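You operate a simulated robot arm through the tools that you are given. There is no shell and no other tool. Be economical: measure what you need, move in short steps, check, and stop when the job is done.

The job below is to be done with a simulated robot arm. You get a single attempt, and the scene is never put back.

Task
Fit the clear tube in its collar and run the soak test on the brick.
Fine: pump to the red line, wait till it sinks to the black line, drain by the green valve, shut it, tube back. Set down upright: clear tube. Where these are worked on the way, their far stop is far enough and under half their travel is too little: green valve.

The check looks at the end state, three seconds after you hand in, the way a careful person would. Anything else that was tipped, shoved, dropped, spilled or broken makes it a failure.

Robot
A 7-joint arm with a two-finger parallel gripper, fixed in place. Base frame: the origin is at the foot of the arm, x ahead of it, y to its left, z up; the work surface is at about z = 0.86. Lengths are in m, angles in degrees, forces in N, time in s.
With the tool pointing down near the work surface it reaches from about 0.3 to 0.7 m from the base axis. Its first joint turns from -66.0 to 66.0 degrees. Payload 1.57 kg.
Tool frame: the origin (TCP) lies between the finger pads and is the grasp point; the fingertips stand 0.03 m ahead of it; z points along the fingers, y is the line along which they close. Largest opening 0.11 m; finger width 0.024, thickness 0.012; the body of the gripper, 0.048 by 0.112 m, starts 0.078 m behind the TCP.
Orientation is that of the tool frame in the base frame, as a unit quaternion [x, y, z, w]. With the fingers straight down and closing along the base's y, the tool's x points along the base's -x, its y along +y and its z along -z.

Tools
- The arm moves only by the tool jog_arm. Its argument "plan" is text: rows parted by semicolons, each of 7 numbers parted by spaces: the shift along the tool's x, y, z in m, then the turn, a rotation vector about the tool's x, y, z in degrees, then the opening, from 0 (shut) to 1 (fully open). In form: tx ty tz ax ay az jaw; .... A call has 1 to 8 rows; each row shifts and turns the commanded pose from where the row before left it, along the tool's axes as they then stand. Each row takes 0.2 s and may step no farther than 0.05 m and 8.6 degrees from the row before; otherwise, or with a gripper value out of range, the whole call is refused. A pose out of reach is approached as far as the arm can. The call stops where the force on the tool passes 50 N (or 10 N more than at its start, if that is more) or the arm is blocked; 0.2 s more then pass. The fingers move at their own pace (about 0.108 m/s each) and stop on an object; they squeeze with about 22 N. The grip force told is the motor's: it shows also when the fingers shut on nothing. Time passes only in rows, and 0.2 s behind the last, so rows that do not move let the fingers close. The reply holds the time, the measured pose of the TCP, the force on the tool along the base axes, the opening and the grip force, in the units named above and with some noise, with the torque about the TCP (base axes, N m) and any sound that the robot's microphone picked up.
- Cameras (640 x 400 px; columns grow to the right, rows downward): "scene" is fixed at [0.1546, -0.3816, 1.4136]; the picture's right is [0.87, -0.49, 0.00], its down [-0.24, -0.42, -0.88] and it looks along [0.43, 0.76, -0.48] (base axes); focal length 313 px, centre (320, 200). "wrist" rides on the gripper at [0.07, 0.016, -0.141] in the tool frame; the picture's right is [-0.23, 0.97, 0.00], its down [-0.86, -0.20, -0.48] and it looks along [-0.47, -0.11, 0.88] (tool axes); focal length 222 px, centre (320, 200). There is no depth. A picture from a camera that has moved, and an enlarged one, comes with that camera's place and axes in the base frame and with its lens.
- snapshot(camera): a new picture of that camera. The clock stands still meanwhile.
- zoom(camera, box): a new picture of the part [left, top, right, bottom] of that camera's present view, enlarged. The clock stands still meanwhile.
- close_job(): hands the job in; it is judged then, once.

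Work in short steps. Places have to be worked out from the pictures, the camera data and where the tool is seen: move nearer, look again, correct. Check each grasp and each placing, and mend what went wrong. You have 120 turns and 76 pictures in all, those below and enlarged ones among them. Open the gripper and draw the arm clear of the work before you hand the job in, unless the task says otherwise; then end with one line.

The tools are called after "Call:" as a command line: name --argument value ..., lists and objects as JSON in quotes. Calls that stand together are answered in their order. jog_arm: Moves the arm, as the interface text tells. Its arguments: {"type":"object","properties":{"plan":{"type":"string"}},"required":["plan"]} The other tools are called the same way: snapshot (camera) takes a picture; zoom (camera, box) takes an enlarged picture of a part of a camera's view; close_job () hands the job in.

At the start:

```text
time: 0.0
tool_pos: [0.4208, 0.1113, 1.2101]
orientation: [0.0, 1.0, 0.0, -0.001]
ft_force: [0.0, 0.6, -0.3]
moment: [0.0, 0.0, -0.04]
finger_gap: 0.1101
grip_force: 0.0
```

scene: 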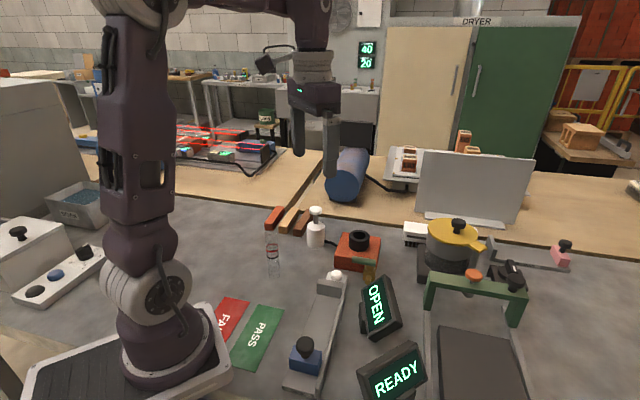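
wrist: 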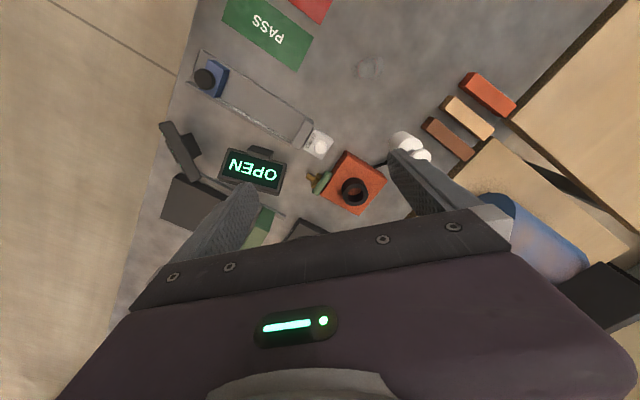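

The scene shows a clear tube near (272,255), a red block with a black collar, a white pump bottle and a green valve. I'll zoom in on these.

Call:
zoom --camera "scene" --box '[240, 190, 400, 290]'

Call:
zoom --camera "wrist" --box '[290, 30, 490, 220]'

```text
4.00 times, centred on (320, 240) of scene
camera zoom: at [0.1546, -0.3816, 1.4136], right [0.87, -0.49, 0.0], down [-0.24, -0.42, -0.88], along [0.43, 0.76, -0.48], focal length 1252 px, centre (320, 40)
```

zoom: 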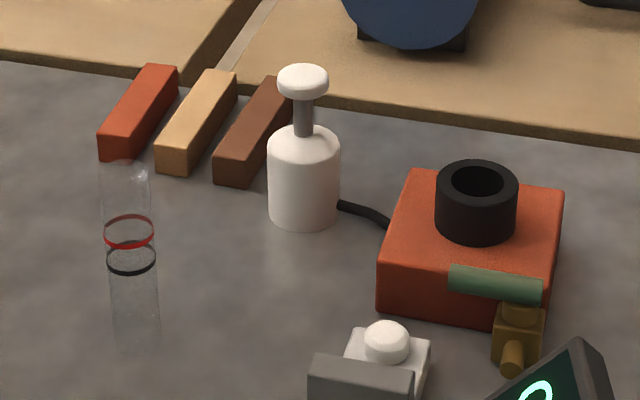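

```text
2.11 times, centred on (390, 125) of wrist
camera zoom: at [0.3508, 0.1279, 1.3516], right [0.23, 0.97, 0.0], down [0.86, -0.2, 0.48], along [0.47, -0.11, -0.88], focal length 468 px, centre (173, 358)
```

zoom: 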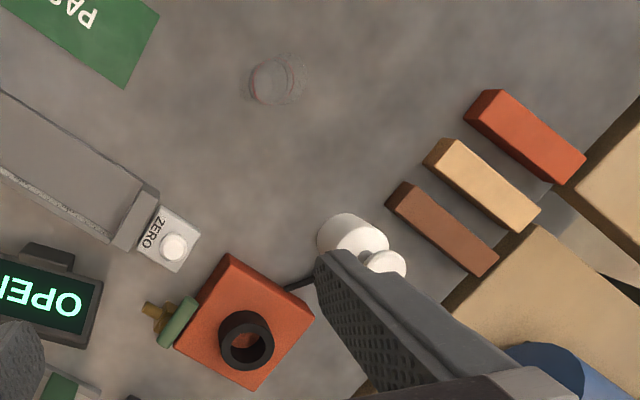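

Estimates by triangulation: tube about (0.352,0.205) with its top near z 0.99, collar about (0.576,0.153,0.93), pump head about (0.513,0.277,0.965), and valve handle about (0.543,0.088,0.915). I'll move above the tube and look.

Call:
jog_arm --plan "0.017 0.0235 0.025 0 0 0 1;0.017 0.0235 0.025 0 0 0 1;0.017 0.0235 0.025 0 0 0 1;0.017 0.0235 0.025 0 0 0 1;0 0 0 0 0 0 1"

Call:
snapshot --camera "wrist"

Call:
zoom --camera "scene" --box '[220, 150, 380, 290]'

```text
time: 1.2
tool_pos: [0.3539, 0.2062, 1.11]
orientation: [0.001, 1.0, -0.001, 0.0]
ft_force: [-0.1, -1.3, 0.2]
moment: [0.02, 0.01, 0.0]
finger_gap: 0.1102
grip_force: 0.2
```

```text
71 pictures are left
camera wrist: at [0.2836, 0.2224, 1.2516], right [0.23, 0.97, 0.0], down [0.86, -0.2, 0.48], along [0.47, -0.11, -0.88], focal length 222 px, centre (320, 200)
```

wrist: 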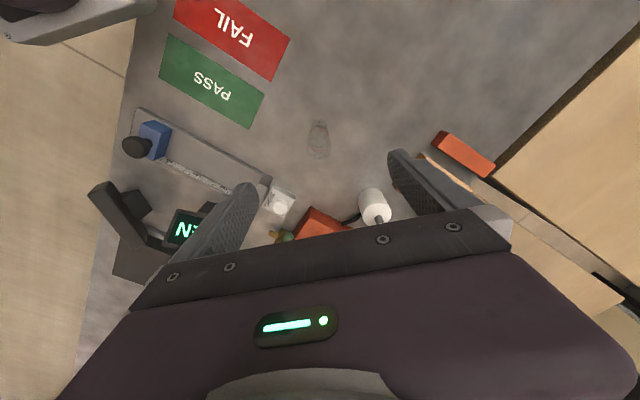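

```text
2.86 times, centred on (300, 220) of scene
camera zoom: at [0.1546, -0.3816, 1.4136], right [0.87, -0.49, 0.0], down [-0.24, -0.42, -0.88], along [0.43, 0.76, -0.48], focal length 894 px, centre (377, 143)
```

zoom: 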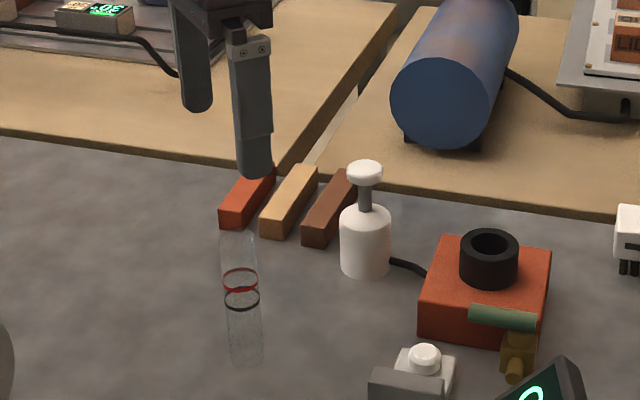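

The tube lies below the tool. I'll zoom in on it for a more precise position.

Call:
zoom --camera "wrist" --box '[270, 90, 370, 190]'

Call:
zoom --camera "scene" --box '[252, 220, 292, 290]'

```text
4.00 times, centred on (320, 140) of wrist
camera zoom: at [0.2836, 0.2224, 1.2516], right [0.23, 0.97, 0.0], down [0.86, -0.2, 0.48], along [0.47, -0.11, -0.88], focal length 888 px, centre (320, 440)
```

zoom: 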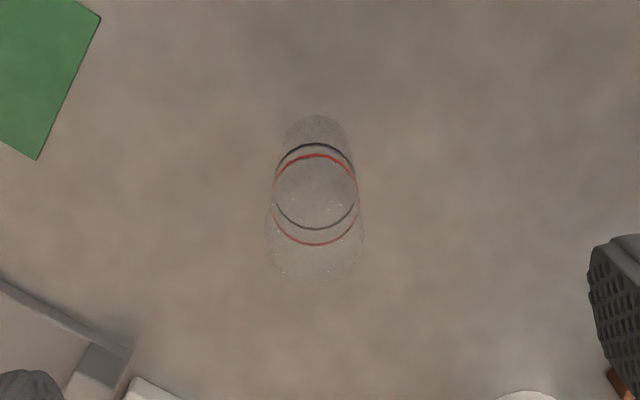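

```text
5.71 times, centred on (272, 255) of scene
camera zoom: at [0.1546, -0.3816, 1.4136], right [0.87, -0.49, 0.0], down [-0.24, -0.42, -0.88], along [0.43, 0.76, -0.48], focal length 1788 px, centre (594, -114)
```

zoom: 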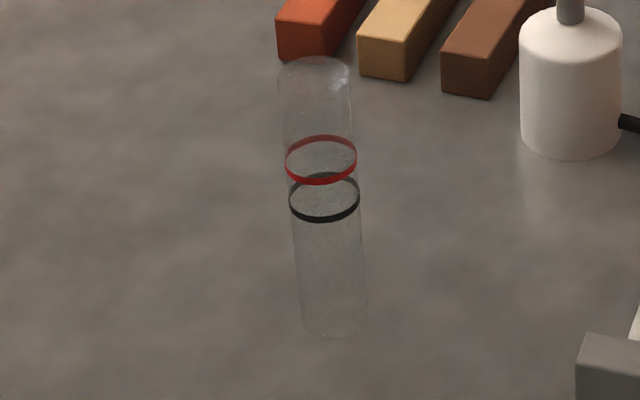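

The tube is at about (0.353,0.205), top z≈0.995, red line at ≈0.956 and black line at ≈0.936. I'll descend to z≈0.97 and close on it.

Call:
jog_arm --plan "0 -0.001 0.046 0 0 0 1;0 0 0.046 0 0 0 1;0 0 0.046 0 0 0 1;0 0 0 0 0 0 0.5;0 0 0 0 0 0 0.2;0 0 0 0 0 0 0.15;0 0 0 0 0 0 0.15;0 0 0 0 0 0 0.15"

Call:
zoom --camera "scene" --box '[222, 180, 322, 290]'

```text
time: 3.0
tool_pos: [0.3534, 0.2037, 0.9728]
orientation: [0.001, 1.0, 0.0, 0.0]
ft_force: [0.4, -0.8, 0.4]
moment: [-0.02, 0.02, -0.02]
finger_gap: 0.0292
grip_force: 22.1
```

```text
3.64 times, centred on (272, 235) of scene
camera zoom: at [0.1546, -0.3816, 1.4136], right [0.87, -0.49, 0.0], down [-0.24, -0.42, -0.88], along [0.43, 0.76, -0.48], focal length 1138 px, centre (494, 73)
```

zoom: 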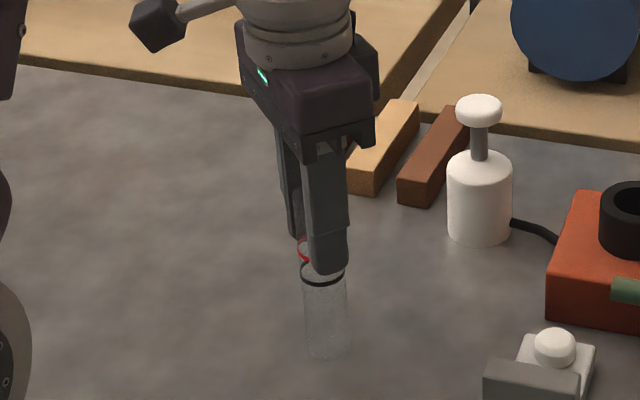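

Tube is gripped (gap 0.029). Lifting it and moving part of the way to the collar, then looking again.

Call:
jog_arm --plan "0 0 -0.03 0 0 0 0.15;0 0 -0.046 0 0 0 0.15;0 0 -0.046 0 0 0 0.15;-0.04 -0.01 -0.01 0 0 0 0.15;-0.04 -0.01 0 0 0 0 0.15;-0.03 -0.01 0 0 0 0 0.15;0 0 0 0 0 0 0.15"

Call:
snapshot --camera "wrist"

Call:
zoom --camera "scene" --box '[240, 150, 400, 290]'

```text
time: 4.6
tool_pos: [0.4626, 0.1744, 1.1053]
orientation: [0.0, 1.0, 0.0, 0.0]
ft_force: [0.1, 0.2, 0.3]
moment: [0.01, 0.01, 0.01]
finger_gap: 0.0293
grip_force: 22.3
```

```text
66 pictures are left
camera wrist: at [0.3933, 0.1906, 1.2456], right [0.23, 0.97, 0.0], down [0.86, -0.2, 0.48], along [0.47, -0.11, -0.88], focal length 222 px, centre (320, 200)
```

wrist: 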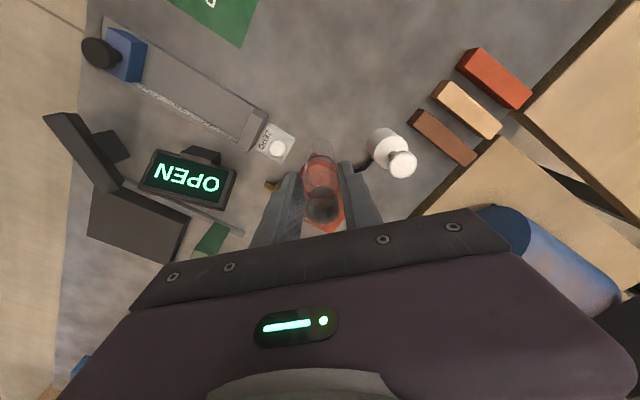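

```text
2.86 times, centred on (320, 220) of scene
camera zoom: at [0.1546, -0.3816, 1.4136], right [0.87, -0.49, 0.0], down [-0.24, -0.42, -0.88], along [0.43, 0.76, -0.48], focal length 894 px, centre (320, 143)
```

zoom: 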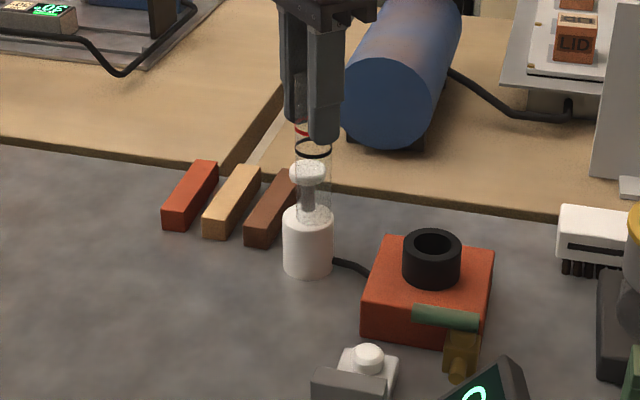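

Zooming on the collar from both cameras to refine its centre.

Call:
zoom --camera "wrist" --box '[270, 130, 370, 240]'

Call:
zoom --camera "scene" --box '[330, 220, 390, 290]'

```text
3.64 times, centred on (320, 185) of wrist
camera zoom: at [0.3933, 0.1906, 1.2456], right [0.23, 0.97, 0.0], down [0.86, -0.2, 0.48], along [0.47, -0.11, -0.88], focal length 808 px, centre (320, 254)
```

zoom: 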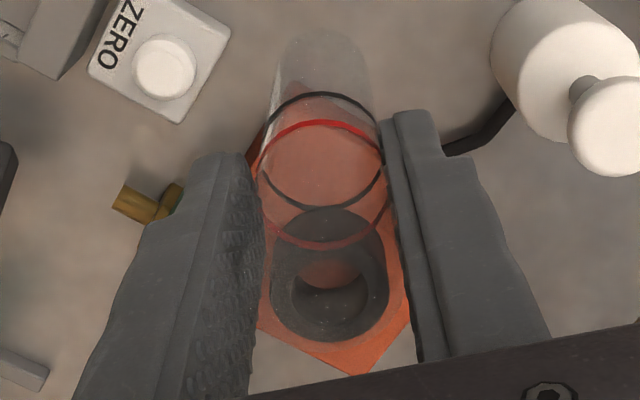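

```text
5.71 times, centred on (360, 255) of scene
camera zoom: at [0.1546, -0.3816, 1.4136], right [0.87, -0.49, 0.0], down [-0.24, -0.42, -0.88], along [0.43, 0.76, -0.48], focal length 1788 px, centre (91, -114)
```

zoom: 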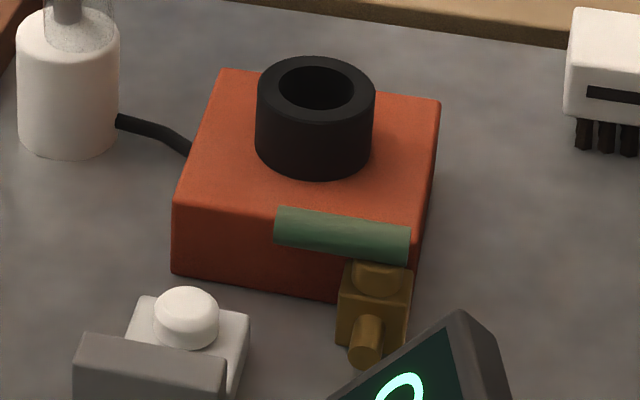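

Collar centre ≈ (0.5755,0.153), rim z≈0.938, bore ≈0.035. I'll move over it with the tube bottom about 3 cm clear, then check alignment.

Call:
jog_arm --plan "-0.04 -0.007 0 0 0 0 0.15;-0.04 -0.007 0.01 0 0 0 0.15;-0.033 -0.0075 0.012 0 0 0 0.15;0 0 0 0 0 0 0.15;0 0 0 0 0 0 0.15"

Call:
zoom --camera "wrist" --box '[270, 100, 370, 210]'

Call:
zoom --camera "scene" --box '[310, 190, 410, 290]'

```text
time: 5.8
tool_pos: [0.5759, 0.1516, 1.0831]
orientation: [0.0, 1.0, 0.0, -0.001]
ft_force: [0.4, -0.7, -1.1]
moment: [0.0, -0.02, -0.02]
finger_gap: 0.0292
grip_force: 21.9
```

```text
3.64 times, centred on (320, 155) of wrist
camera zoom: at [0.506, 0.1686, 1.2233], right [0.23, 0.97, 0.0], down [0.86, -0.2, 0.48], along [0.47, -0.11, -0.88], focal length 808 px, centre (320, 364)
```

zoom: 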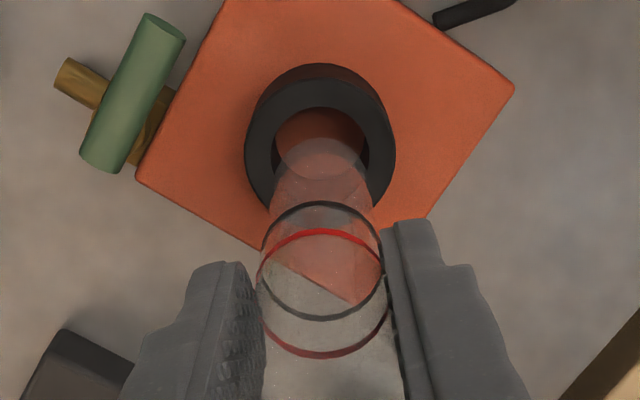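

```text
4.00 times, centred on (360, 240) of scene
camera zoom: at [0.1546, -0.3816, 1.4136], right [0.87, -0.49, 0.0], down [-0.24, -0.42, -0.88], along [0.43, 0.76, -0.48], focal length 1252 px, centre (160, 40)
```

zoom: 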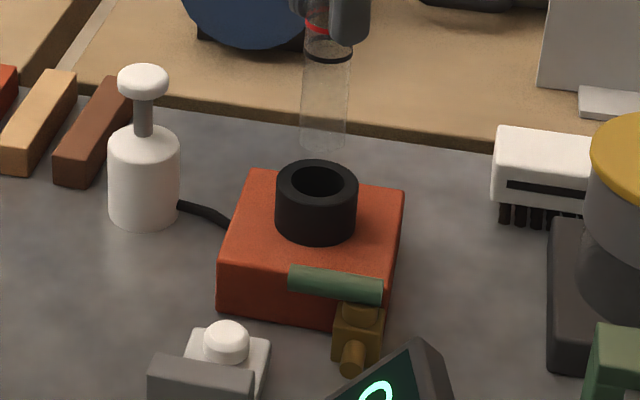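

Tube seems offset by ~2 mm from the collar axis; I'll correct by (-0.002,+0.0012) and come down to just above the rim.

Call:
jog_arm --plan "0.002 0.0012 0 0 0 0 0.15;0 0 0.025 0 0 0 0.15;0 0 0 0 0 0 0.15;0 0 0 0 0 0 0.15"

Call:
zoom --camera "scene" --box '[330, 200, 390, 260]'

Call:
zoom --camera "wrist" --box '[290, 100, 350, 160]'

```text
time: 6.8
tool_pos: [0.5735, 0.1531, 1.0582]
orientation: [0.0, 1.0, 0.0, 0.0]
ft_force: [-0.5, -0.5, 0.4]
moment: [0.01, -0.01, 0.01]
finger_gap: 0.0295
grip_force: 22.0
```

```text
6.67 times, centred on (360, 230) of scene
camera zoom: at [0.1546, -0.3816, 1.4136], right [0.87, -0.49, 0.0], down [-0.24, -0.42, -0.88], along [0.43, 0.76, -0.48], focal length 2086 px, centre (53, 0)
```

zoom: 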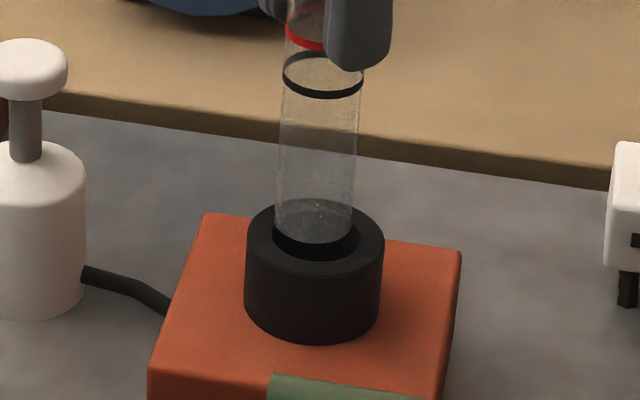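

```text
6.67 times, centred on (320, 130) of wrist
camera zoom: at [0.5036, 0.1693, 1.1985], right [0.23, 0.97, 0.0], down [0.86, -0.2, 0.48], along [0.47, -0.11, -0.88], focal length 1481 px, centre (320, 667)
```

zoom: 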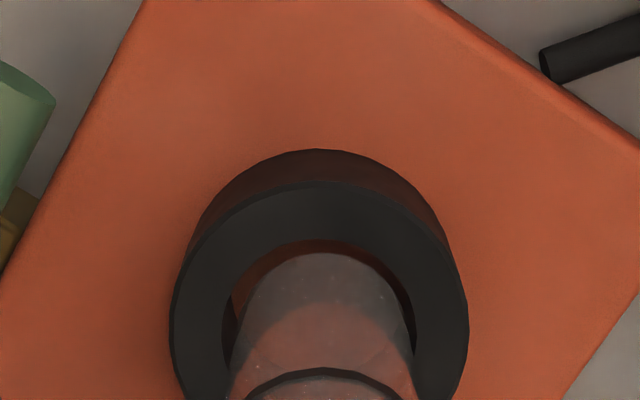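

Well aligned in both views. Lowering gently into the collar.

Call:
jog_arm --plan "-0.0006 -0.0003 0.008 0 0 0 0.15;0 0 0.008 0 0 0 0.15;0 0 0.008 0 0 0 0.15;0 0 0 0 0 0 0.15"

Call:
zoom --camera "scene" --box '[330, 200, 390, 260]'

```text
time: 7.8
tool_pos: [0.5738, 0.1531, 1.0328]
orientation: [-0.001, 1.0, 0.0, 0.0]
ft_force: [-0.1, -0.2, -0.7]
moment: [0.01, -0.05, 0.01]
finger_gap: 0.0293
grip_force: 21.9
```

```text
6.67 times, centred on (360, 230) of scene
camera zoom: at [0.1546, -0.3816, 1.4136], right [0.87, -0.49, 0.0], down [-0.24, -0.42, -0.88], along [0.43, 0.76, -0.48], focal length 2086 px, centre (53, 0)
```

zoom: 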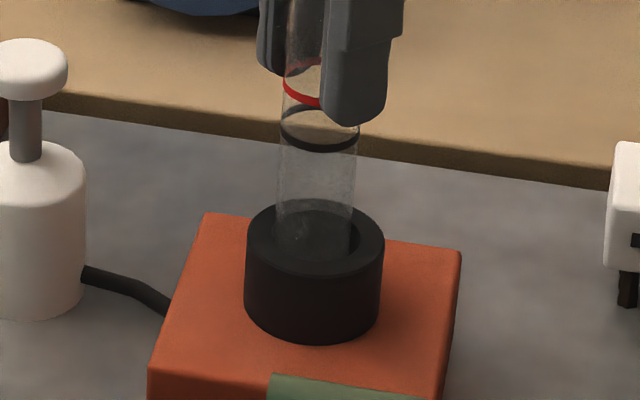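

It is inside the bore with no contact yet. Continuing down in small steps until I feel the seat.

Call:
jog_arm --plan "0 0 0.005 0 0 0 0.15;0 0 0.004 0 0 0 0.15;0 0 0.004 0 0 0 0.15;0 0 0 0 0 0 0.15"

```text
time: 8.8
tool_pos: [0.5739, 0.153, 1.0206]
orientation: [0.0, 1.0, 0.001, 0.0]
ft_force: [0.4, 0.5, -0.9]
moment: [0.0, -0.01, 0.06]
finger_gap: 0.0292
grip_force: 21.8
```

Call:
jog_arm --plan "0 0 0.003 0 0 0 0.15;0 0 0.003 0 0 0 0.15;0 0 0.003 0 0 0 0.15;0 0 0 0 0 0 0.15"

Call:
zoom --camera "scene" --box '[330, 200, 390, 260]'

```text
time: 9.8
tool_pos: [0.5734, 0.1538, 1.0109]
orientation: [0.001, 1.0, 0.0, 0.001]
ft_force: [1.9, 0.3, 17.7]
moment: [0.03, -0.2, -0.01]
finger_gap: 0.0294
grip_force: 22.2
```

```text
6.67 times, centred on (360, 230) of scene
camera zoom: at [0.1543, -0.3817, 1.4136], right [0.87, -0.49, 0.0], down [-0.24, -0.42, -0.88], along [0.43, 0.76, -0.48], focal length 2086 px, centre (53, 0)
```

zoom: 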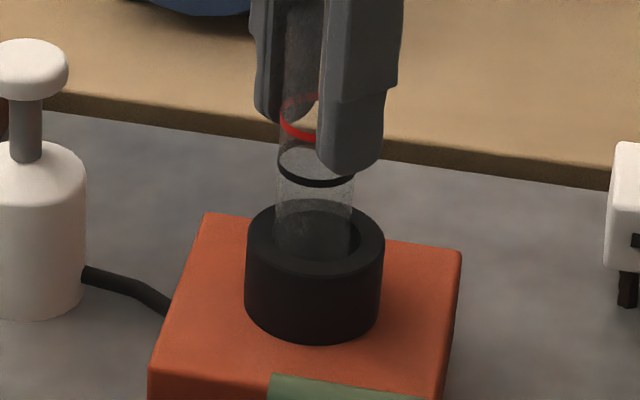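

The seat was felt at 17.7 N with the tube bottom ≈0.898 (in the block recess). Releasing and rising, then checking.

Call:
jog_arm --plan "0 0 -0.0015 0 0 0 0.15;0 0 0 0 0 0 0.5;0 0 0 0 0 0 0.6;0 0 -0.03 0 0 0 0.6;0 0 -0.045 0 0 0 0.6;0 0 -0.045 0 0 0 0.6;0 0 0 0 0 0 0.6"

Call:
zoom --camera "scene" --box '[290, 190, 390, 290]'

Call:
snapshot --camera "wrist"

```text
time: 11.4
tool_pos: [0.5747, 0.1541, 1.1342]
orientation: [0.0, 1.0, 0.0, 0.0]
ft_force: [-0.2, -0.7, 0.0]
moment: [0.02, 0.04, 0.0]
finger_gap: 0.066
grip_force: 0.2
```

```text
4.00 times, centred on (340, 240) of scene
camera zoom: at [0.1546, -0.3816, 1.4136], right [0.87, -0.49, 0.0], down [-0.24, -0.42, -0.88], along [0.43, 0.76, -0.48], focal length 1252 px, centre (240, 40)
```

zoom: 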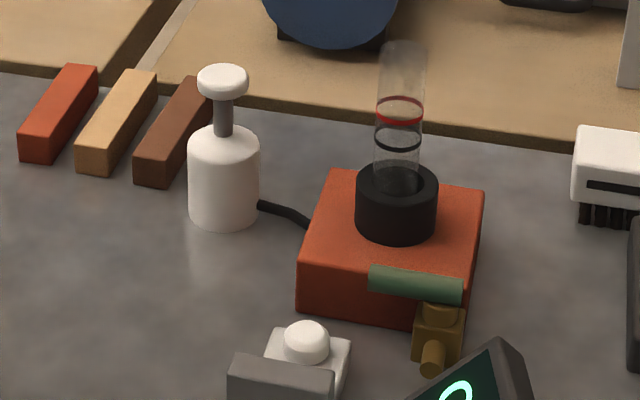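

```text
55 pictures are left
camera wrist: at [0.5048, 0.1703, 1.2752], right [0.23, 0.97, 0.0], down [0.86, -0.2, 0.48], along [0.47, -0.11, -0.88], focal length 222 px, centre (320, 200)
```

wrist: 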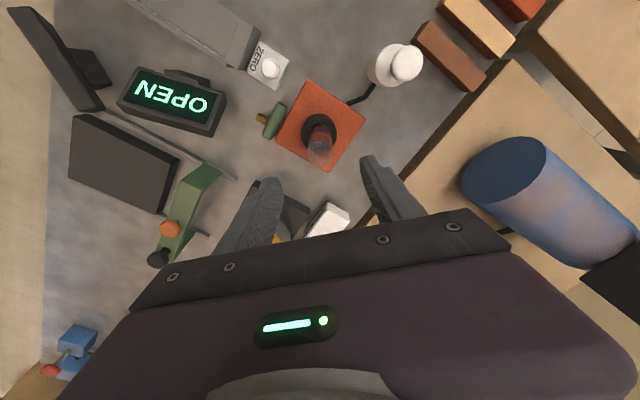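

The tube stands seated in its collar. Pump head is at ≈(0.512,0.274), top z≈0.973; I close the fingers and move over it.

Call:
jog_arm --plan "0.0209 0.04 0 0 0 0 0.3;0.0209 0.04 0 0 0 0 0;0.0209 0.04 0 0 0 0 0;0 0 0.045 0 0 0 0;0 0 0.04 0 0 0 0;0 0 0 0 0 0 0"

Call:
zoom --camera "scene" --box '[280, 180, 380, 280]'

Call:
snapshot --camera "wrist"

```text
time: 12.8
tool_pos: [0.5113, 0.2731, 1.0476]
orientation: [-0.001, 1.0, -0.001, 0.0]
ft_force: [0.2, 0.5, -0.5]
moment: [0.02, 0.02, -0.01]
finger_gap: 0.0
grip_force: 21.7
```

```text
4.00 times, centred on (330, 230) of scene
camera zoom: at [0.1546, -0.3816, 1.4136], right [0.87, -0.49, 0.0], down [-0.24, -0.42, -0.88], along [0.43, 0.76, -0.48], focal length 1252 px, centre (280, 80)
```

zoom: 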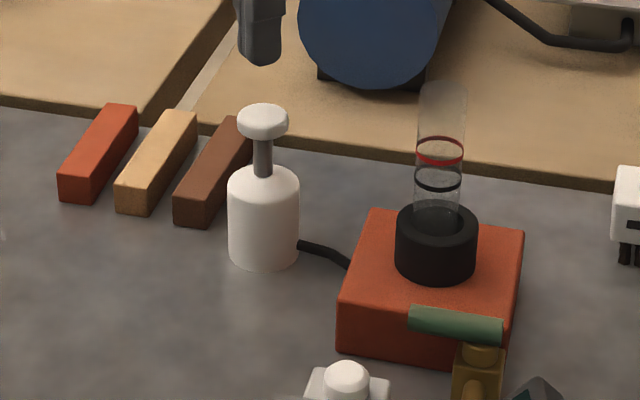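

```text
53 pictures are left
camera wrist: at [0.4417, 0.2899, 1.1899], right [0.23, 0.97, 0.0], down [0.85, -0.2, 0.48], along [0.47, -0.11, -0.88], focal length 222 px, centre (320, 200)
```

wrist: 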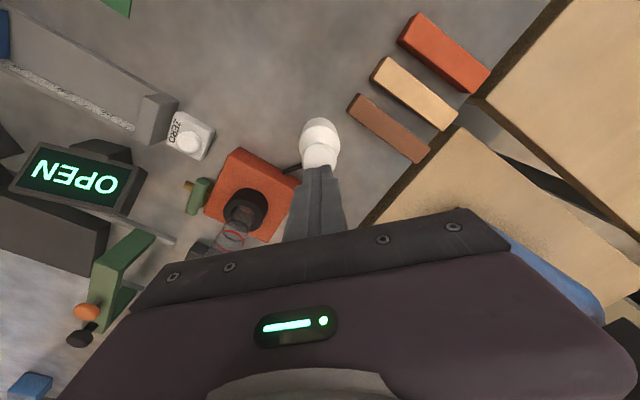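

Tips are right above the head. Pressing down gently to find contact and the stroke.

Call:
jog_arm --plan "0 0 0.035 0 0 0 0;0 0 0.01 0 0 0 0;0 0 0.008 0 0 0 0;0 0 0 0 0 0 0"

Call:
zoom --camera "scene" --box '[280, 180, 380, 280]'

```text
time: 13.8
tool_pos: [0.5115, 0.2737, 0.995]
orientation: [0.0, 1.0, -0.001, 0.0]
ft_force: [-0.6, 0.4, 2.2]
moment: [0.02, 0.02, 0.03]
finger_gap: 0.0001
grip_force: 21.2
```

```text
4.00 times, centred on (330, 230) of scene
camera zoom: at [0.1546, -0.3816, 1.4136], right [0.87, -0.49, 0.0], down [-0.24, -0.42, -0.88], along [0.43, 0.76, -0.48], focal length 1252 px, centre (280, 80)
```

zoom: 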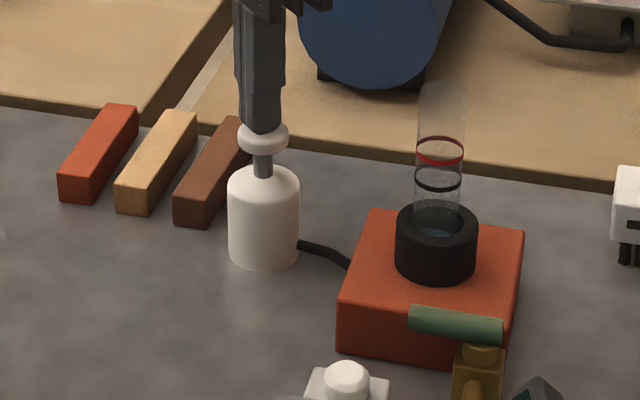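

Head moves at about 2 N, and a little blue water shows in the tube. Pressing farther.

Call:
jog_arm --plan "0 0 0.006 0 0 0 0;0 0 0.006 0 0 0 0;0 0 0 0 0 0 0"

Call:
zoom --camera "scene" --box '[280, 180, 380, 280]'

```text
time: 14.6
tool_pos: [0.5123, 0.2748, 0.9832]
orientation: [0.0, 1.0, -0.001, 0.0]
ft_force: [0.6, 0.5, 4.0]
moment: [0.01, 0.02, 0.04]
finger_gap: 0.0
grip_force: 21.0
```

```text
4.00 times, centred on (330, 230) of scene
camera zoom: at [0.1546, -0.3816, 1.4136], right [0.87, -0.49, 0.0], down [-0.24, -0.42, -0.88], along [0.43, 0.76, -0.48], focal length 1252 px, centre (280, 80)
```

zoom: 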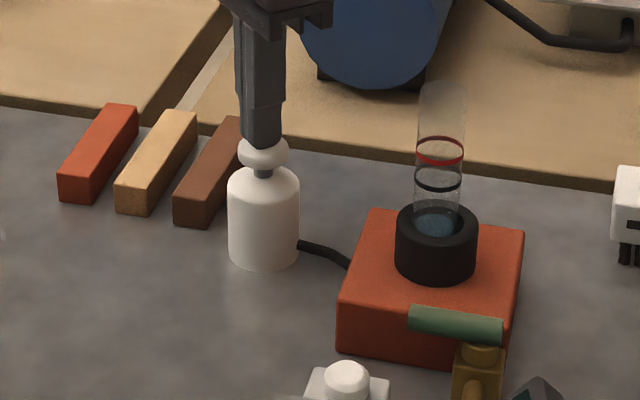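

Level rises. I'll finish this stroke, let it come back up, and look at the level.

Call:
jog_arm --plan "0 0 0.006 0 0 0 0;0 0 -0.015 0 0 0 0;0 0 -0.017 0 0 0 0;0 0 0 0 0 0 0"

Call:
zoom --camera "scene" --box '[300, 190, 380, 270]'

```text
time: 15.6
tool_pos: [0.5113, 0.2748, 1.0097]
orientation: [0.0, 1.0, 0.0, 0.0]
ft_force: [-0.3, -0.1, 0.7]
moment: [0.0, 0.0, 0.0]
finger_gap: 0.0
grip_force: 21.4
```

```text
5.00 times, centred on (340, 230) of scene
camera zoom: at [0.1546, -0.3816, 1.4136], right [0.87, -0.49, 0.0], down [-0.24, -0.42, -0.88], along [0.43, 0.76, -0.48], focal length 1564 px, centre (220, 50)
```

zoom: 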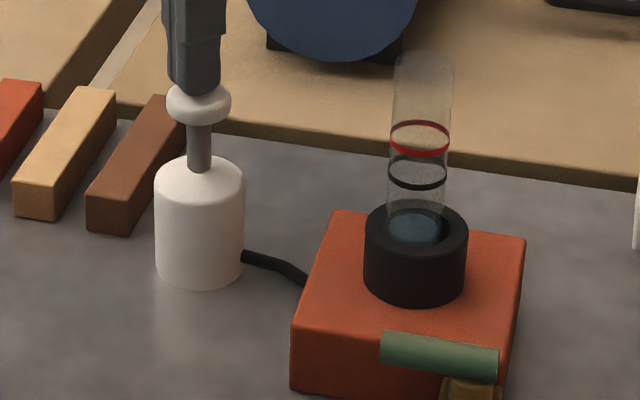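

Surface is about 3 cm below the black line. Doing a second stroke and measuring its gain.

Call:
jog_arm --plan "0 0 0.012 0 0 0 0;0 0 0.012 0 0 0 0;0 0 0.008 0 0 0 0;0 0 0 0 0 0 0"

Call:
zoom --camera "scene" --box '[300, 190, 380, 270]'

```text
time: 16.6
tool_pos: [0.5109, 0.2729, 0.9787]
orientation: [0.0, 1.0, 0.002, 0.003]
ft_force: [-7.8, -4.6, 49.7]
moment: [-0.17, 0.16, -0.04]
finger_gap: 0.0
grip_force: 21.5
```

```text
5.00 times, centred on (340, 230) of scene
camera zoom: at [0.1536, -0.3821, 1.4136], right [0.87, -0.49, 0.0], down [-0.24, -0.42, -0.88], along [0.43, 0.76, -0.48], focal length 1564 px, centre (220, 50)
```

zoom: 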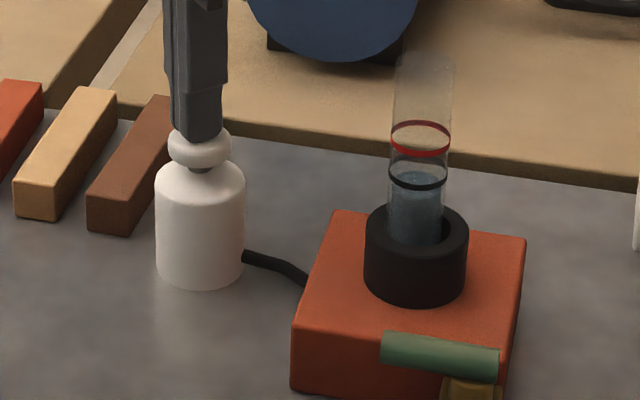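

Full stroke gives about +3 cm; surface now just below black. Backing off to refill, then a nearly full third stroke.

Call:
jog_arm --plan "0 0 -0.012 0 0 0 0;0 0 -0.021 0 0 0 0;0 0 0 0 0 0 0"

Call:
jog_arm --plan "0 0 0.012 0 0 0 0;0 0 0.01 0 0 0 0;0 0 0 0 0 0 0"

Call:
zoom --camera "scene" --box '[330, 190, 380, 240]'

```text
time: 17.4
tool_pos: [0.5102, 0.2725, 1.0095]
orientation: [-0.001, 1.0, 0.0, -0.001]
ft_force: [0.0, 0.5, 0.7]
moment: [-0.04, -0.01, -0.02]
finger_gap: 0.0001
grip_force: 21.2
```

```text
time: 18.2
tool_pos: [0.5117, 0.2757, 0.9888]
orientation: [0.0, 1.0, 0.0, 0.001]
ft_force: [-1.1, -0.5, 3.7]
moment: [-0.01, 0.02, 0.01]
finger_gap: 0.0
grip_force: 21.4
```

```text
8.00 times, centred on (355, 215) of scene
camera zoom: at [0.1545, -0.3816, 1.4136], right [0.87, -0.49, 0.0], down [-0.24, -0.42, -0.88], along [0.43, 0.76, -0.48], focal length 2503 px, centre (40, 80)
```

zoom: 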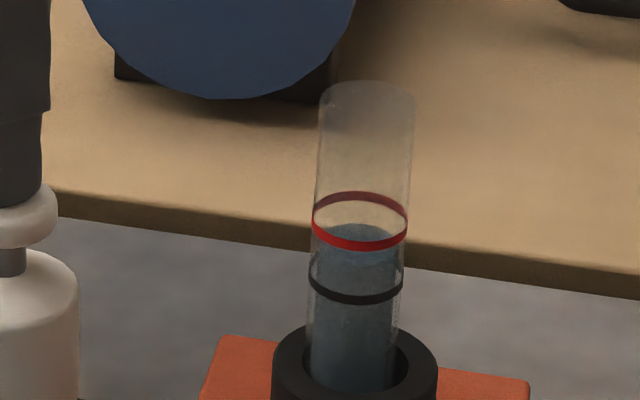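

Surface ~1 cm below red. Pressing the remaining ~7 mm.

Call:
jog_arm --plan "0 0 0.005 0 0 0 0;0 0 0.002 0 0 0 0;0 0 0 0 0 0 0"

Call:
zoom --camera "scene" --box '[330, 190, 380, 240]'

```text
time: 19.0
tool_pos: [0.511, 0.2756, 0.9825]
orientation: [0.0, 1.0, 0.0, 0.0]
ft_force: [-3.3, -1.5, 13.3]
moment: [-0.07, 0.14, -0.02]
finger_gap: 0.0
grip_force: 21.5
```

```text
8.00 times, centred on (355, 215) of scene
camera zoom: at [0.1543, -0.3817, 1.4136], right [0.87, -0.49, 0.0], down [-0.24, -0.42, -0.88], along [0.43, 0.76, -0.48], focal length 2503 px, centre (40, 80)
```

zoom: 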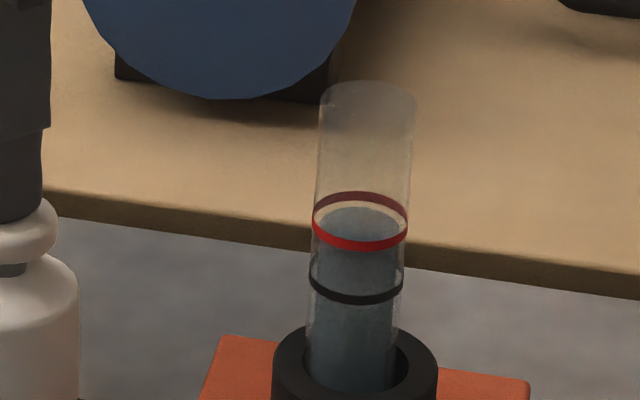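

About 2 mm short of the red line. Releasing to refill, then a short fourth press.

Call:
jog_arm --plan "0 0 -0.027 0 0 0 0;0 0 0 0 0 0 0;0 0 0.01 0 0 0 0;0 0 0 0 0 0 0"

Call:
zoom --camera "scene" --box '[330, 190, 380, 240]'

```text
time: 20.0
tool_pos: [0.5128, 0.2753, 0.997]
orientation: [-0.001, 1.0, 0.0, -0.001]
ft_force: [-0.7, -0.2, 1.6]
moment: [0.01, -0.05, 0.0]
finger_gap: 0.0001
grip_force: 21.7
```

```text
8.00 times, centred on (355, 215) of scene
camera zoom: at [0.1546, -0.3816, 1.4136], right [0.87, -0.49, 0.0], down [-0.24, -0.42, -0.88], along [0.43, 0.76, -0.48], focal length 2503 px, centre (40, 80)
```

zoom: 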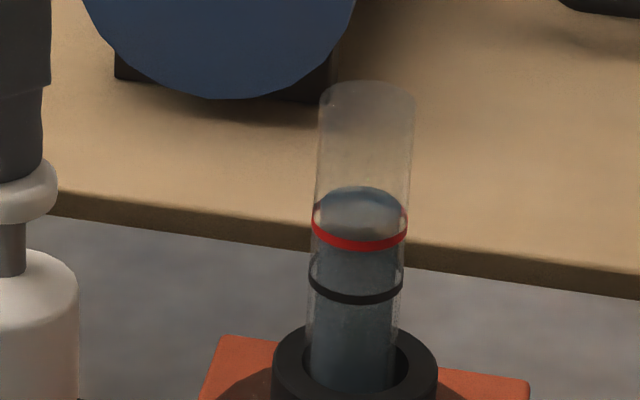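

Level is now at, slightly over, the red line. I let go of the pump and rise clear, moving toward the valve while the water sinks.

Call:
jog_arm --plan "0 0 -0.04 0 0 0 0;0 0 -0.045 0 0 0 0;0 0 -0.03 0 0 0 0;0.01 -0.045 0 0 0 0 0;0.01 -0.045 0 0 0 0 0;0 -0.045 0 0 0 0 0;0 -0.045 0 0 0 0 0;0 0 0 0 0 0 0"

Call:
zoom --camera "scene" --box '[310, 190, 390, 290]'

Call:
snapshot --camera "wrist"

```text
time: 21.8
tool_pos: [0.491, 0.0938, 1.113]
orientation: [0.0, 1.0, 0.0, 0.0]
ft_force: [-0.1, 1.5, 0.1]
moment: [-0.02, -0.02, 0.02]
finger_gap: 0.0
grip_force: 21.3
```

```text
4.00 times, centred on (350, 240) of scene
camera zoom: at [0.1546, -0.3816, 1.4136], right [0.87, -0.49, 0.0], down [-0.24, -0.42, -0.88], along [0.43, 0.76, -0.48], focal length 1252 px, centre (200, 40)
```

zoom: 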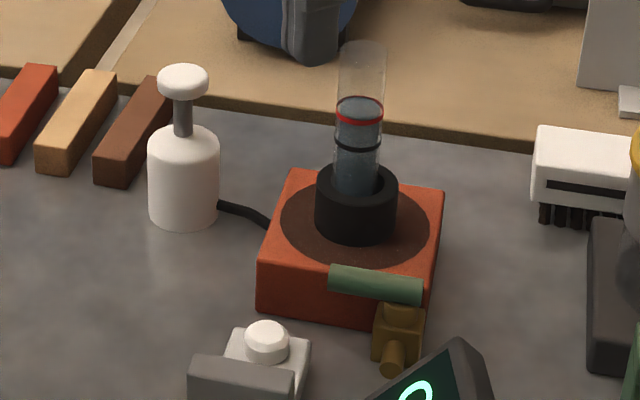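

```text
44 pictures are left
camera wrist: at [0.4219, 0.1105, 1.2546], right [0.23, 0.97, 0.0], down [0.86, -0.2, 0.48], along [0.47, -0.11, -0.88], focal length 222 px, centre (320, 200)
```

wrist: 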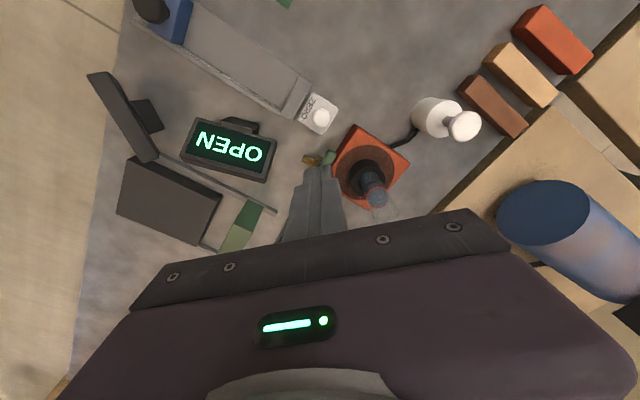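

Water is at red and the brick is soaking. While it sinks I study the valve up close.

Call:
zoom --camera "scene" --box '[350, 245, 390, 290]'

Call:
jog_arm --plan "0.03 0 0 0 0 8 0;0.03 0 0 0 0 8 0;0 0 0 0 0 8 0.3;0 0 0 0 0 5.5 0.4;0 0 0 0 0 0 0.4"

Call:
snapshot --camera "wrist"

```text
8.89 times, centred on (370, 268) of scene
camera zoom: at [0.1546, -0.3816, 1.4136], right [0.87, -0.49, 0.0], down [-0.24, -0.42, -0.88], along [0.43, 0.76, -0.48], focal length 2781 px, centre (-124, -400)
```

zoom: 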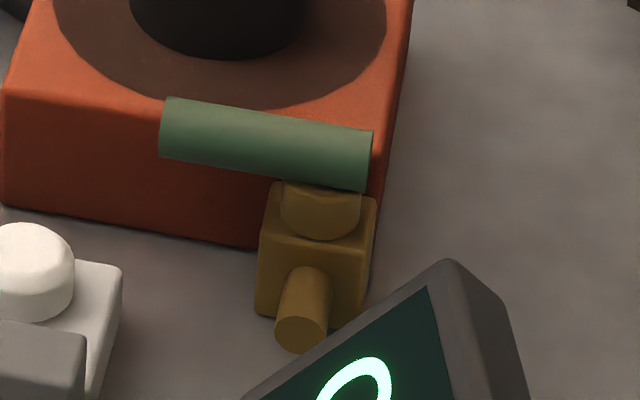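

```text
time: 23.0
tool_pos: [0.4328, 0.0976, 1.1126]
orientation: [0.255, 0.967, 0.0, 0.0]
ft_force: [-0.4, 0.5, 0.6]
moment: [0.0, -0.02, -0.01]
finger_gap: 0.044
grip_force: 0.0
```

```text
42 pictures are left
camera wrist: at [0.3793, 0.1469, 1.2544], right [0.68, 0.73, 0.0], down [0.65, -0.6, 0.48], along [0.35, -0.32, -0.88], focal length 222 px, centre (320, 200)
```

wrist: 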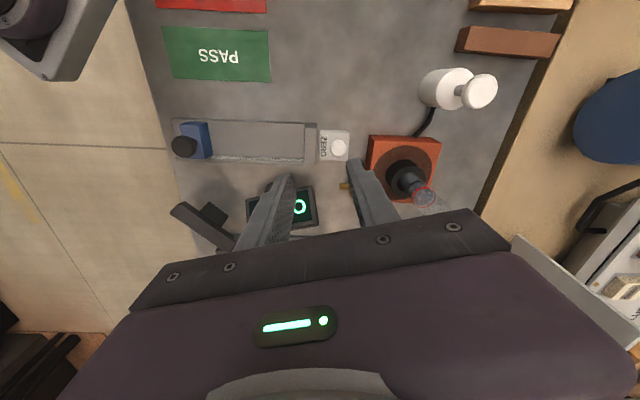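

Handle triangulates from (0.524,0.107) to (0.566,0.068) at z≈0.913, with its pivot near (0.555,0.077). I'll push it with closed fingers, with the tool turned so the gripper body clears the tube. Turning first while the water sinks.

Call:
jog_arm --plan "-0.0234 0.018 0 0 0 0 0;-0.0234 0.018 0 0 0 0 0;-0.0234 0.018 0 0 0 0 0;-0.0234 0.018 0 0 0 0 0;0 0 0 0 0 -8.4 0;0 0 0 0 0 -8.4 0;0 0 0 0 0 -8.4 0;0 0 0 0 0 -8.4 0"

Call:
zoom --camera "scene" --box '[330, 190, 380, 240]'

```text
time: 24.8
tool_pos: [0.5485, 0.1149, 1.1129]
orientation: [-0.036, 0.999, 0.0, 0.0]
ft_force: [0.6, 0.8, 0.0]
moment: [-0.03, 0.02, 0.02]
finger_gap: 0.0002
grip_force: 20.9
```

```text
8.00 times, centred on (355, 215) of scene
camera zoom: at [0.1546, -0.3816, 1.4136], right [0.87, -0.49, 0.0], down [-0.24, -0.42, -0.88], along [0.43, 0.76, -0.48], focal length 2503 px, centre (40, 80)
```

zoom: 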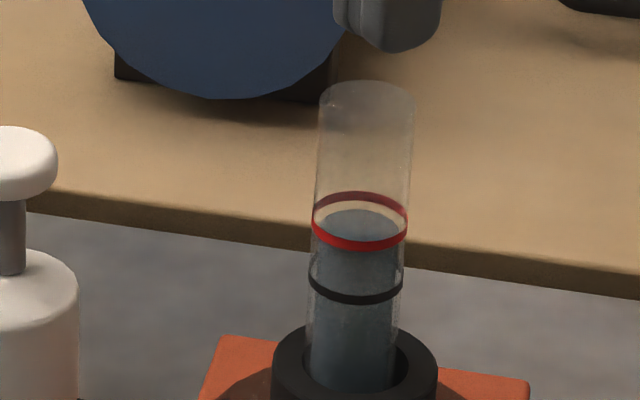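

Surface sinks ~1.8 mm/s; black line expected around t≈36. Finishing the tool turn and tilting 8° so that the body leans away from the tube.

Call:
jog_arm --plan "0 0 0 0 0 -8.4 0;0 0 0 0 0 -8.4 0;0 0 0 0 0 -8.4 0;0 0 0 0 0 -8.4 0;0 0 0 0 0 -8.4 0;0 0 0 0 -8 0 0;0 0 0 0 0 0 0"

Call:
snapshot --camera "wrist"

```text
time: 26.4
tool_pos: [0.5471, 0.1139, 1.1128]
orientation: [-0.391, 0.918, 0.027, 0.065]
ft_force: [0.3, -0.1, 0.2]
moment: [-0.03, 0.04, -0.03]
finger_gap: 0.0
grip_force: 21.3
```

```text
40 pictures are left
camera wrist: at [0.4752, 0.0621, 1.2429], right [-0.55, 0.84, 0.03], down [0.68, 0.42, 0.59], along [0.48, 0.35, -0.8], focal length 222 px, centre (320, 200)
```

wrist: 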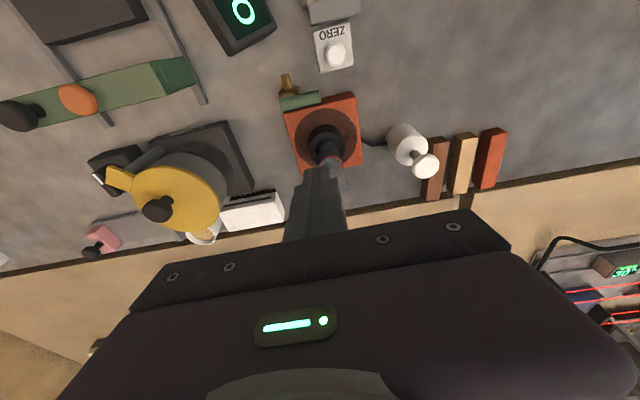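

Zooming on the valve from this good angle to measure it again.

Call:
zoom --camera "wrist" --box '[260, 60, 380, 180]'

```text
3.33 times, centred on (320, 120) of wrist
camera zoom: at [0.4752, 0.0621, 1.2429], right [-0.55, 0.84, 0.03], down [0.68, 0.42, 0.59], along [0.48, 0.35, -0.8], focal length 740 px, centre (320, 467)
```

zoom: 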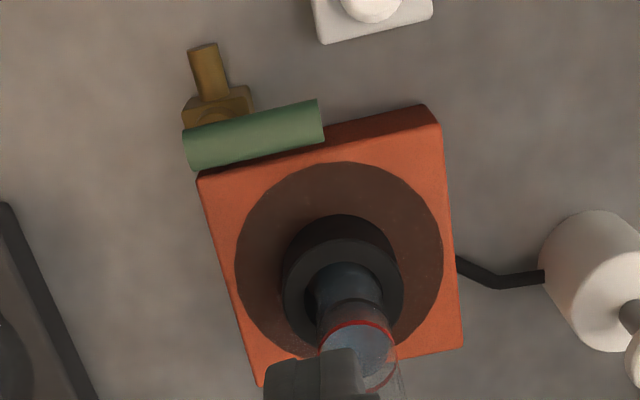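

Handle confirmed (axis at z≈0.913, 12 mm outside the block edge). Descending vertically on the inner side of the lever, stopping at TCP z≈0.955.

Call:
jog_arm --plan "0.0055 0 0.0392 0 0 0 0;0.0055 0 0.0392 0 0 0 0;0.0055 0 0.0392 0 0 0 0;0.0055 0 0.0392 0 0 0 0;0 0 0 0 0 0 0"

Call:
zoom --camera "scene" --box '[325, 190, 405, 290]'

Call:
zoom --camera "wrist" --box '[220, 60, 420, 220]'

```text
time: 27.6
tool_pos: [0.5471, 0.1132, 0.953]
orientation: [-0.39, 0.918, 0.027, 0.064]
ft_force: [-1.0, 0.5, -0.1]
moment: [0.02, -0.03, -0.02]
finger_gap: 0.0
grip_force: 21.4
```

```text
4.00 times, centred on (365, 240) of scene
camera zoom: at [0.1546, -0.3816, 1.4136], right [0.87, -0.49, 0.0], down [-0.24, -0.42, -0.88], along [0.43, 0.76, -0.48], focal length 1252 px, centre (140, 40)
```

zoom: 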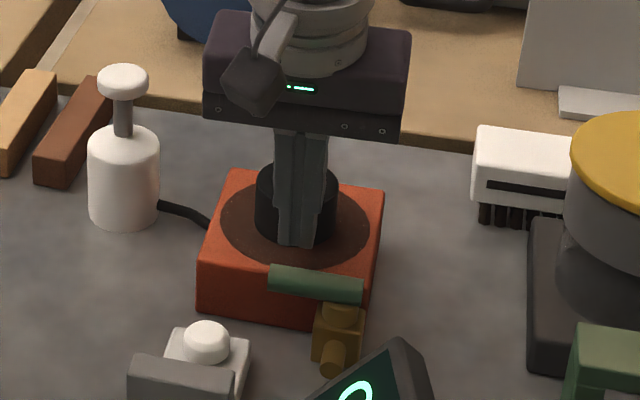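

```text
2.50 times, centred on (320, 140) of wrist
camera zoom: at [0.4754, 0.0614, 1.0842], right [-0.55, 0.84, 0.03], down [0.68, 0.42, 0.59], along [0.48, 0.34, -0.8], focal length 555 px, centre (320, 350)
```

zoom: 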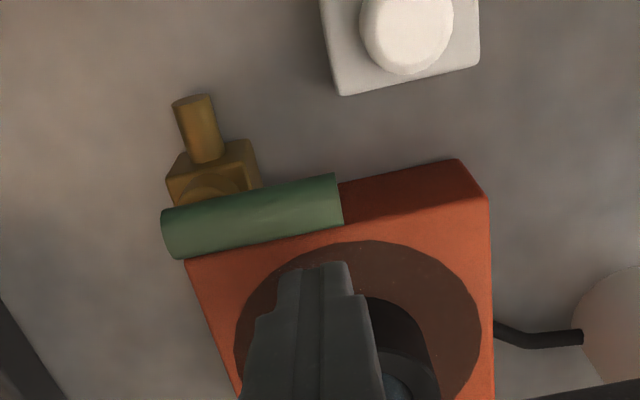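

The tool hides the tube here. Quick test of the final depth, then I'll go back up to watch the level.

Call:
jog_arm --plan "0.0007 0 0.005 0 0 0 0;0.0007 0 0.005 0 0 0 0;0 0 0 0 0 0 0"

Call:
zoom --camera "wrist" --box '[220, 60, 420, 220]'

```text
time: 28.4
tool_pos: [0.5477, 0.1139, 0.9444]
orientation: [-0.39, 0.918, 0.027, 0.064]
ft_force: [0.2, 0.8, 0.4]
moment: [0.01, 0.01, 0.04]
finger_gap: 0.0001
grip_force: 21.6
```

```text
2.50 times, centred on (320, 140) of wrist
camera zoom: at [0.4752, 0.0617, 1.0747], right [-0.55, 0.84, 0.03], down [0.68, 0.42, 0.59], along [0.48, 0.35, -0.8], focal length 555 px, centre (320, 350)
```

zoom: 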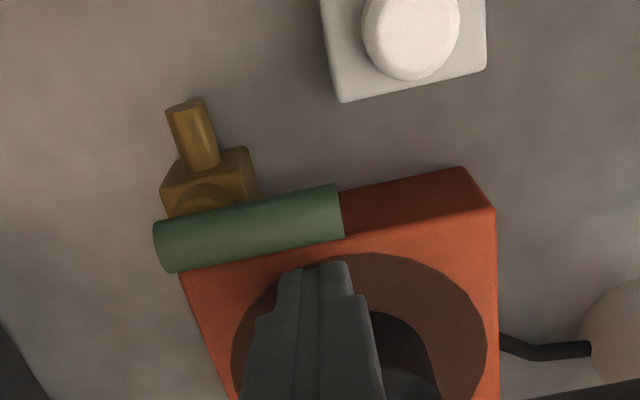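

No contact at that depth. Going up to watch the level.

Call:
jog_arm --plan "-0.0055 0 -0.0392 0 0 0 0;-0.0055 0 -0.0392 0 0 0 0;-0.0055 0 -0.0392 0 0 0 0;-0.0055 0 -0.0392 0 0 0 0;0 0 0 0 0 0 0;0 0 0 0 0 0 0;0 0 0 0 0 0 0;0 0 0 0 0 0 0"

Call:
zoom --camera "scene" --box '[330, 190, 380, 240]'

```text
time: 30.2
tool_pos: [0.5479, 0.1159, 1.1029]
orientation: [-0.391, 0.918, 0.027, 0.065]
ft_force: [0.0, -0.3, -0.6]
moment: [-0.01, 0.01, 0.0]
finger_gap: 0.0
grip_force: 21.4
```

```text
8.00 times, centred on (355, 215) of scene
camera zoom: at [0.1546, -0.3816, 1.4136], right [0.87, -0.49, 0.0], down [-0.24, -0.42, -0.88], along [0.43, 0.76, -0.48], focal length 2503 px, centre (40, 80)
```

zoom: 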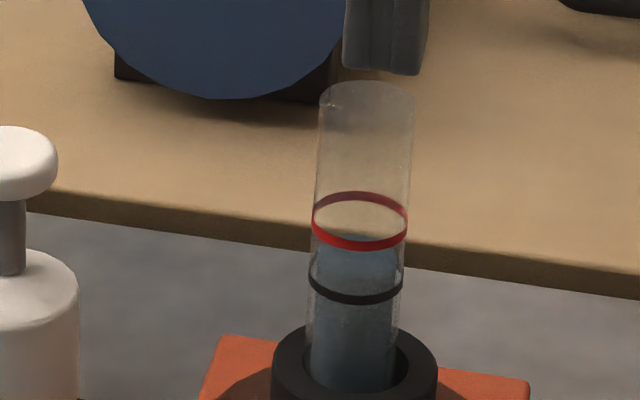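

Surface about 1 cm above black; ~6 s to go. Waiting about 5 s.

Call:
jog_arm --plan "0 0 0 0 0 0 0;0 0 0 0 0 0 0;0 0 0 0 0 0 0;0 0 0 0 0 0 0;0 0 0 0 0 0 0;0 0 0 0 0 0 0;0 0 0 0 0 0 0;0 0 0 0 0 0 0"

Call:
jog_arm --plan "0 0 0 0 0 0 0;0 0 0 0 0 0 0;0 0 0 0 0 0 0;0 0 0 0 0 0 0;0 0 0 0 0 0 0;0 0 0 0 0 0 0;0 0 0 0 0 0 0;0 0 0 0 0 0 0"

Call:
jog_arm --plan "0 0 0 0 0 0 0;0 0 0 0 0 0 0;0 0 0 0 0 0 0;0 0 0 0 0 0 0;0 0 0 0 0 0 0;0 0 0 0 0 0 0;0 0 0 0 0 0 0;0 0 0 0 0 0 0"

Call:
zoom --camera "scene" --box '[330, 190, 380, 240]'

```text
time: 32.0
tool_pos: [0.5485, 0.1143, 1.1023]
orientation: [-0.391, 0.918, 0.026, 0.064]
ft_force: [0.4, 0.0, -0.7]
moment: [0.0, 0.02, -0.01]
finger_gap: 0.0001
grip_force: 21.0
```

```text
time: 33.8
tool_pos: [0.5489, 0.1151, 1.1021]
orientation: [-0.39, 0.918, 0.027, 0.064]
ft_force: [0.3, 0.0, -0.3]
moment: [0.0, 0.04, 0.01]
finger_gap: 0.0002
grip_force: 21.9
```

```text
time: 35.6
tool_pos: [0.5489, 0.1144, 1.1018]
orientation: [-0.39, 0.918, 0.027, 0.065]
ft_force: [0.0, 0.2, 0.1]
moment: [0.03, -0.02, 0.0]
finger_gap: 0.0
grip_force: 21.3
```

```text
8.00 times, centred on (355, 215) of scene
camera zoom: at [0.1546, -0.3816, 1.4136], right [0.87, -0.49, 0.0], down [-0.24, -0.42, -0.88], along [0.43, 0.76, -0.48], focal length 2503 px, centre (40, 80)
```

zoom: 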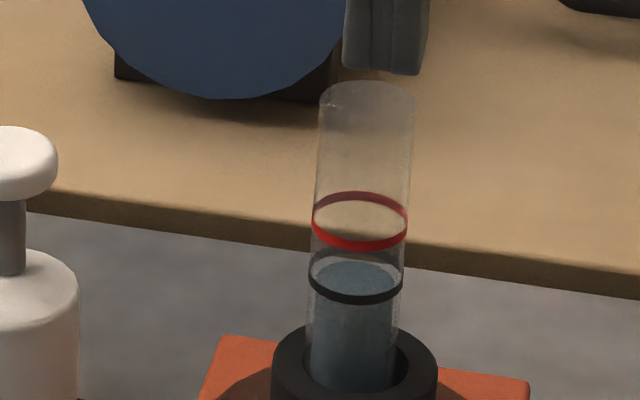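

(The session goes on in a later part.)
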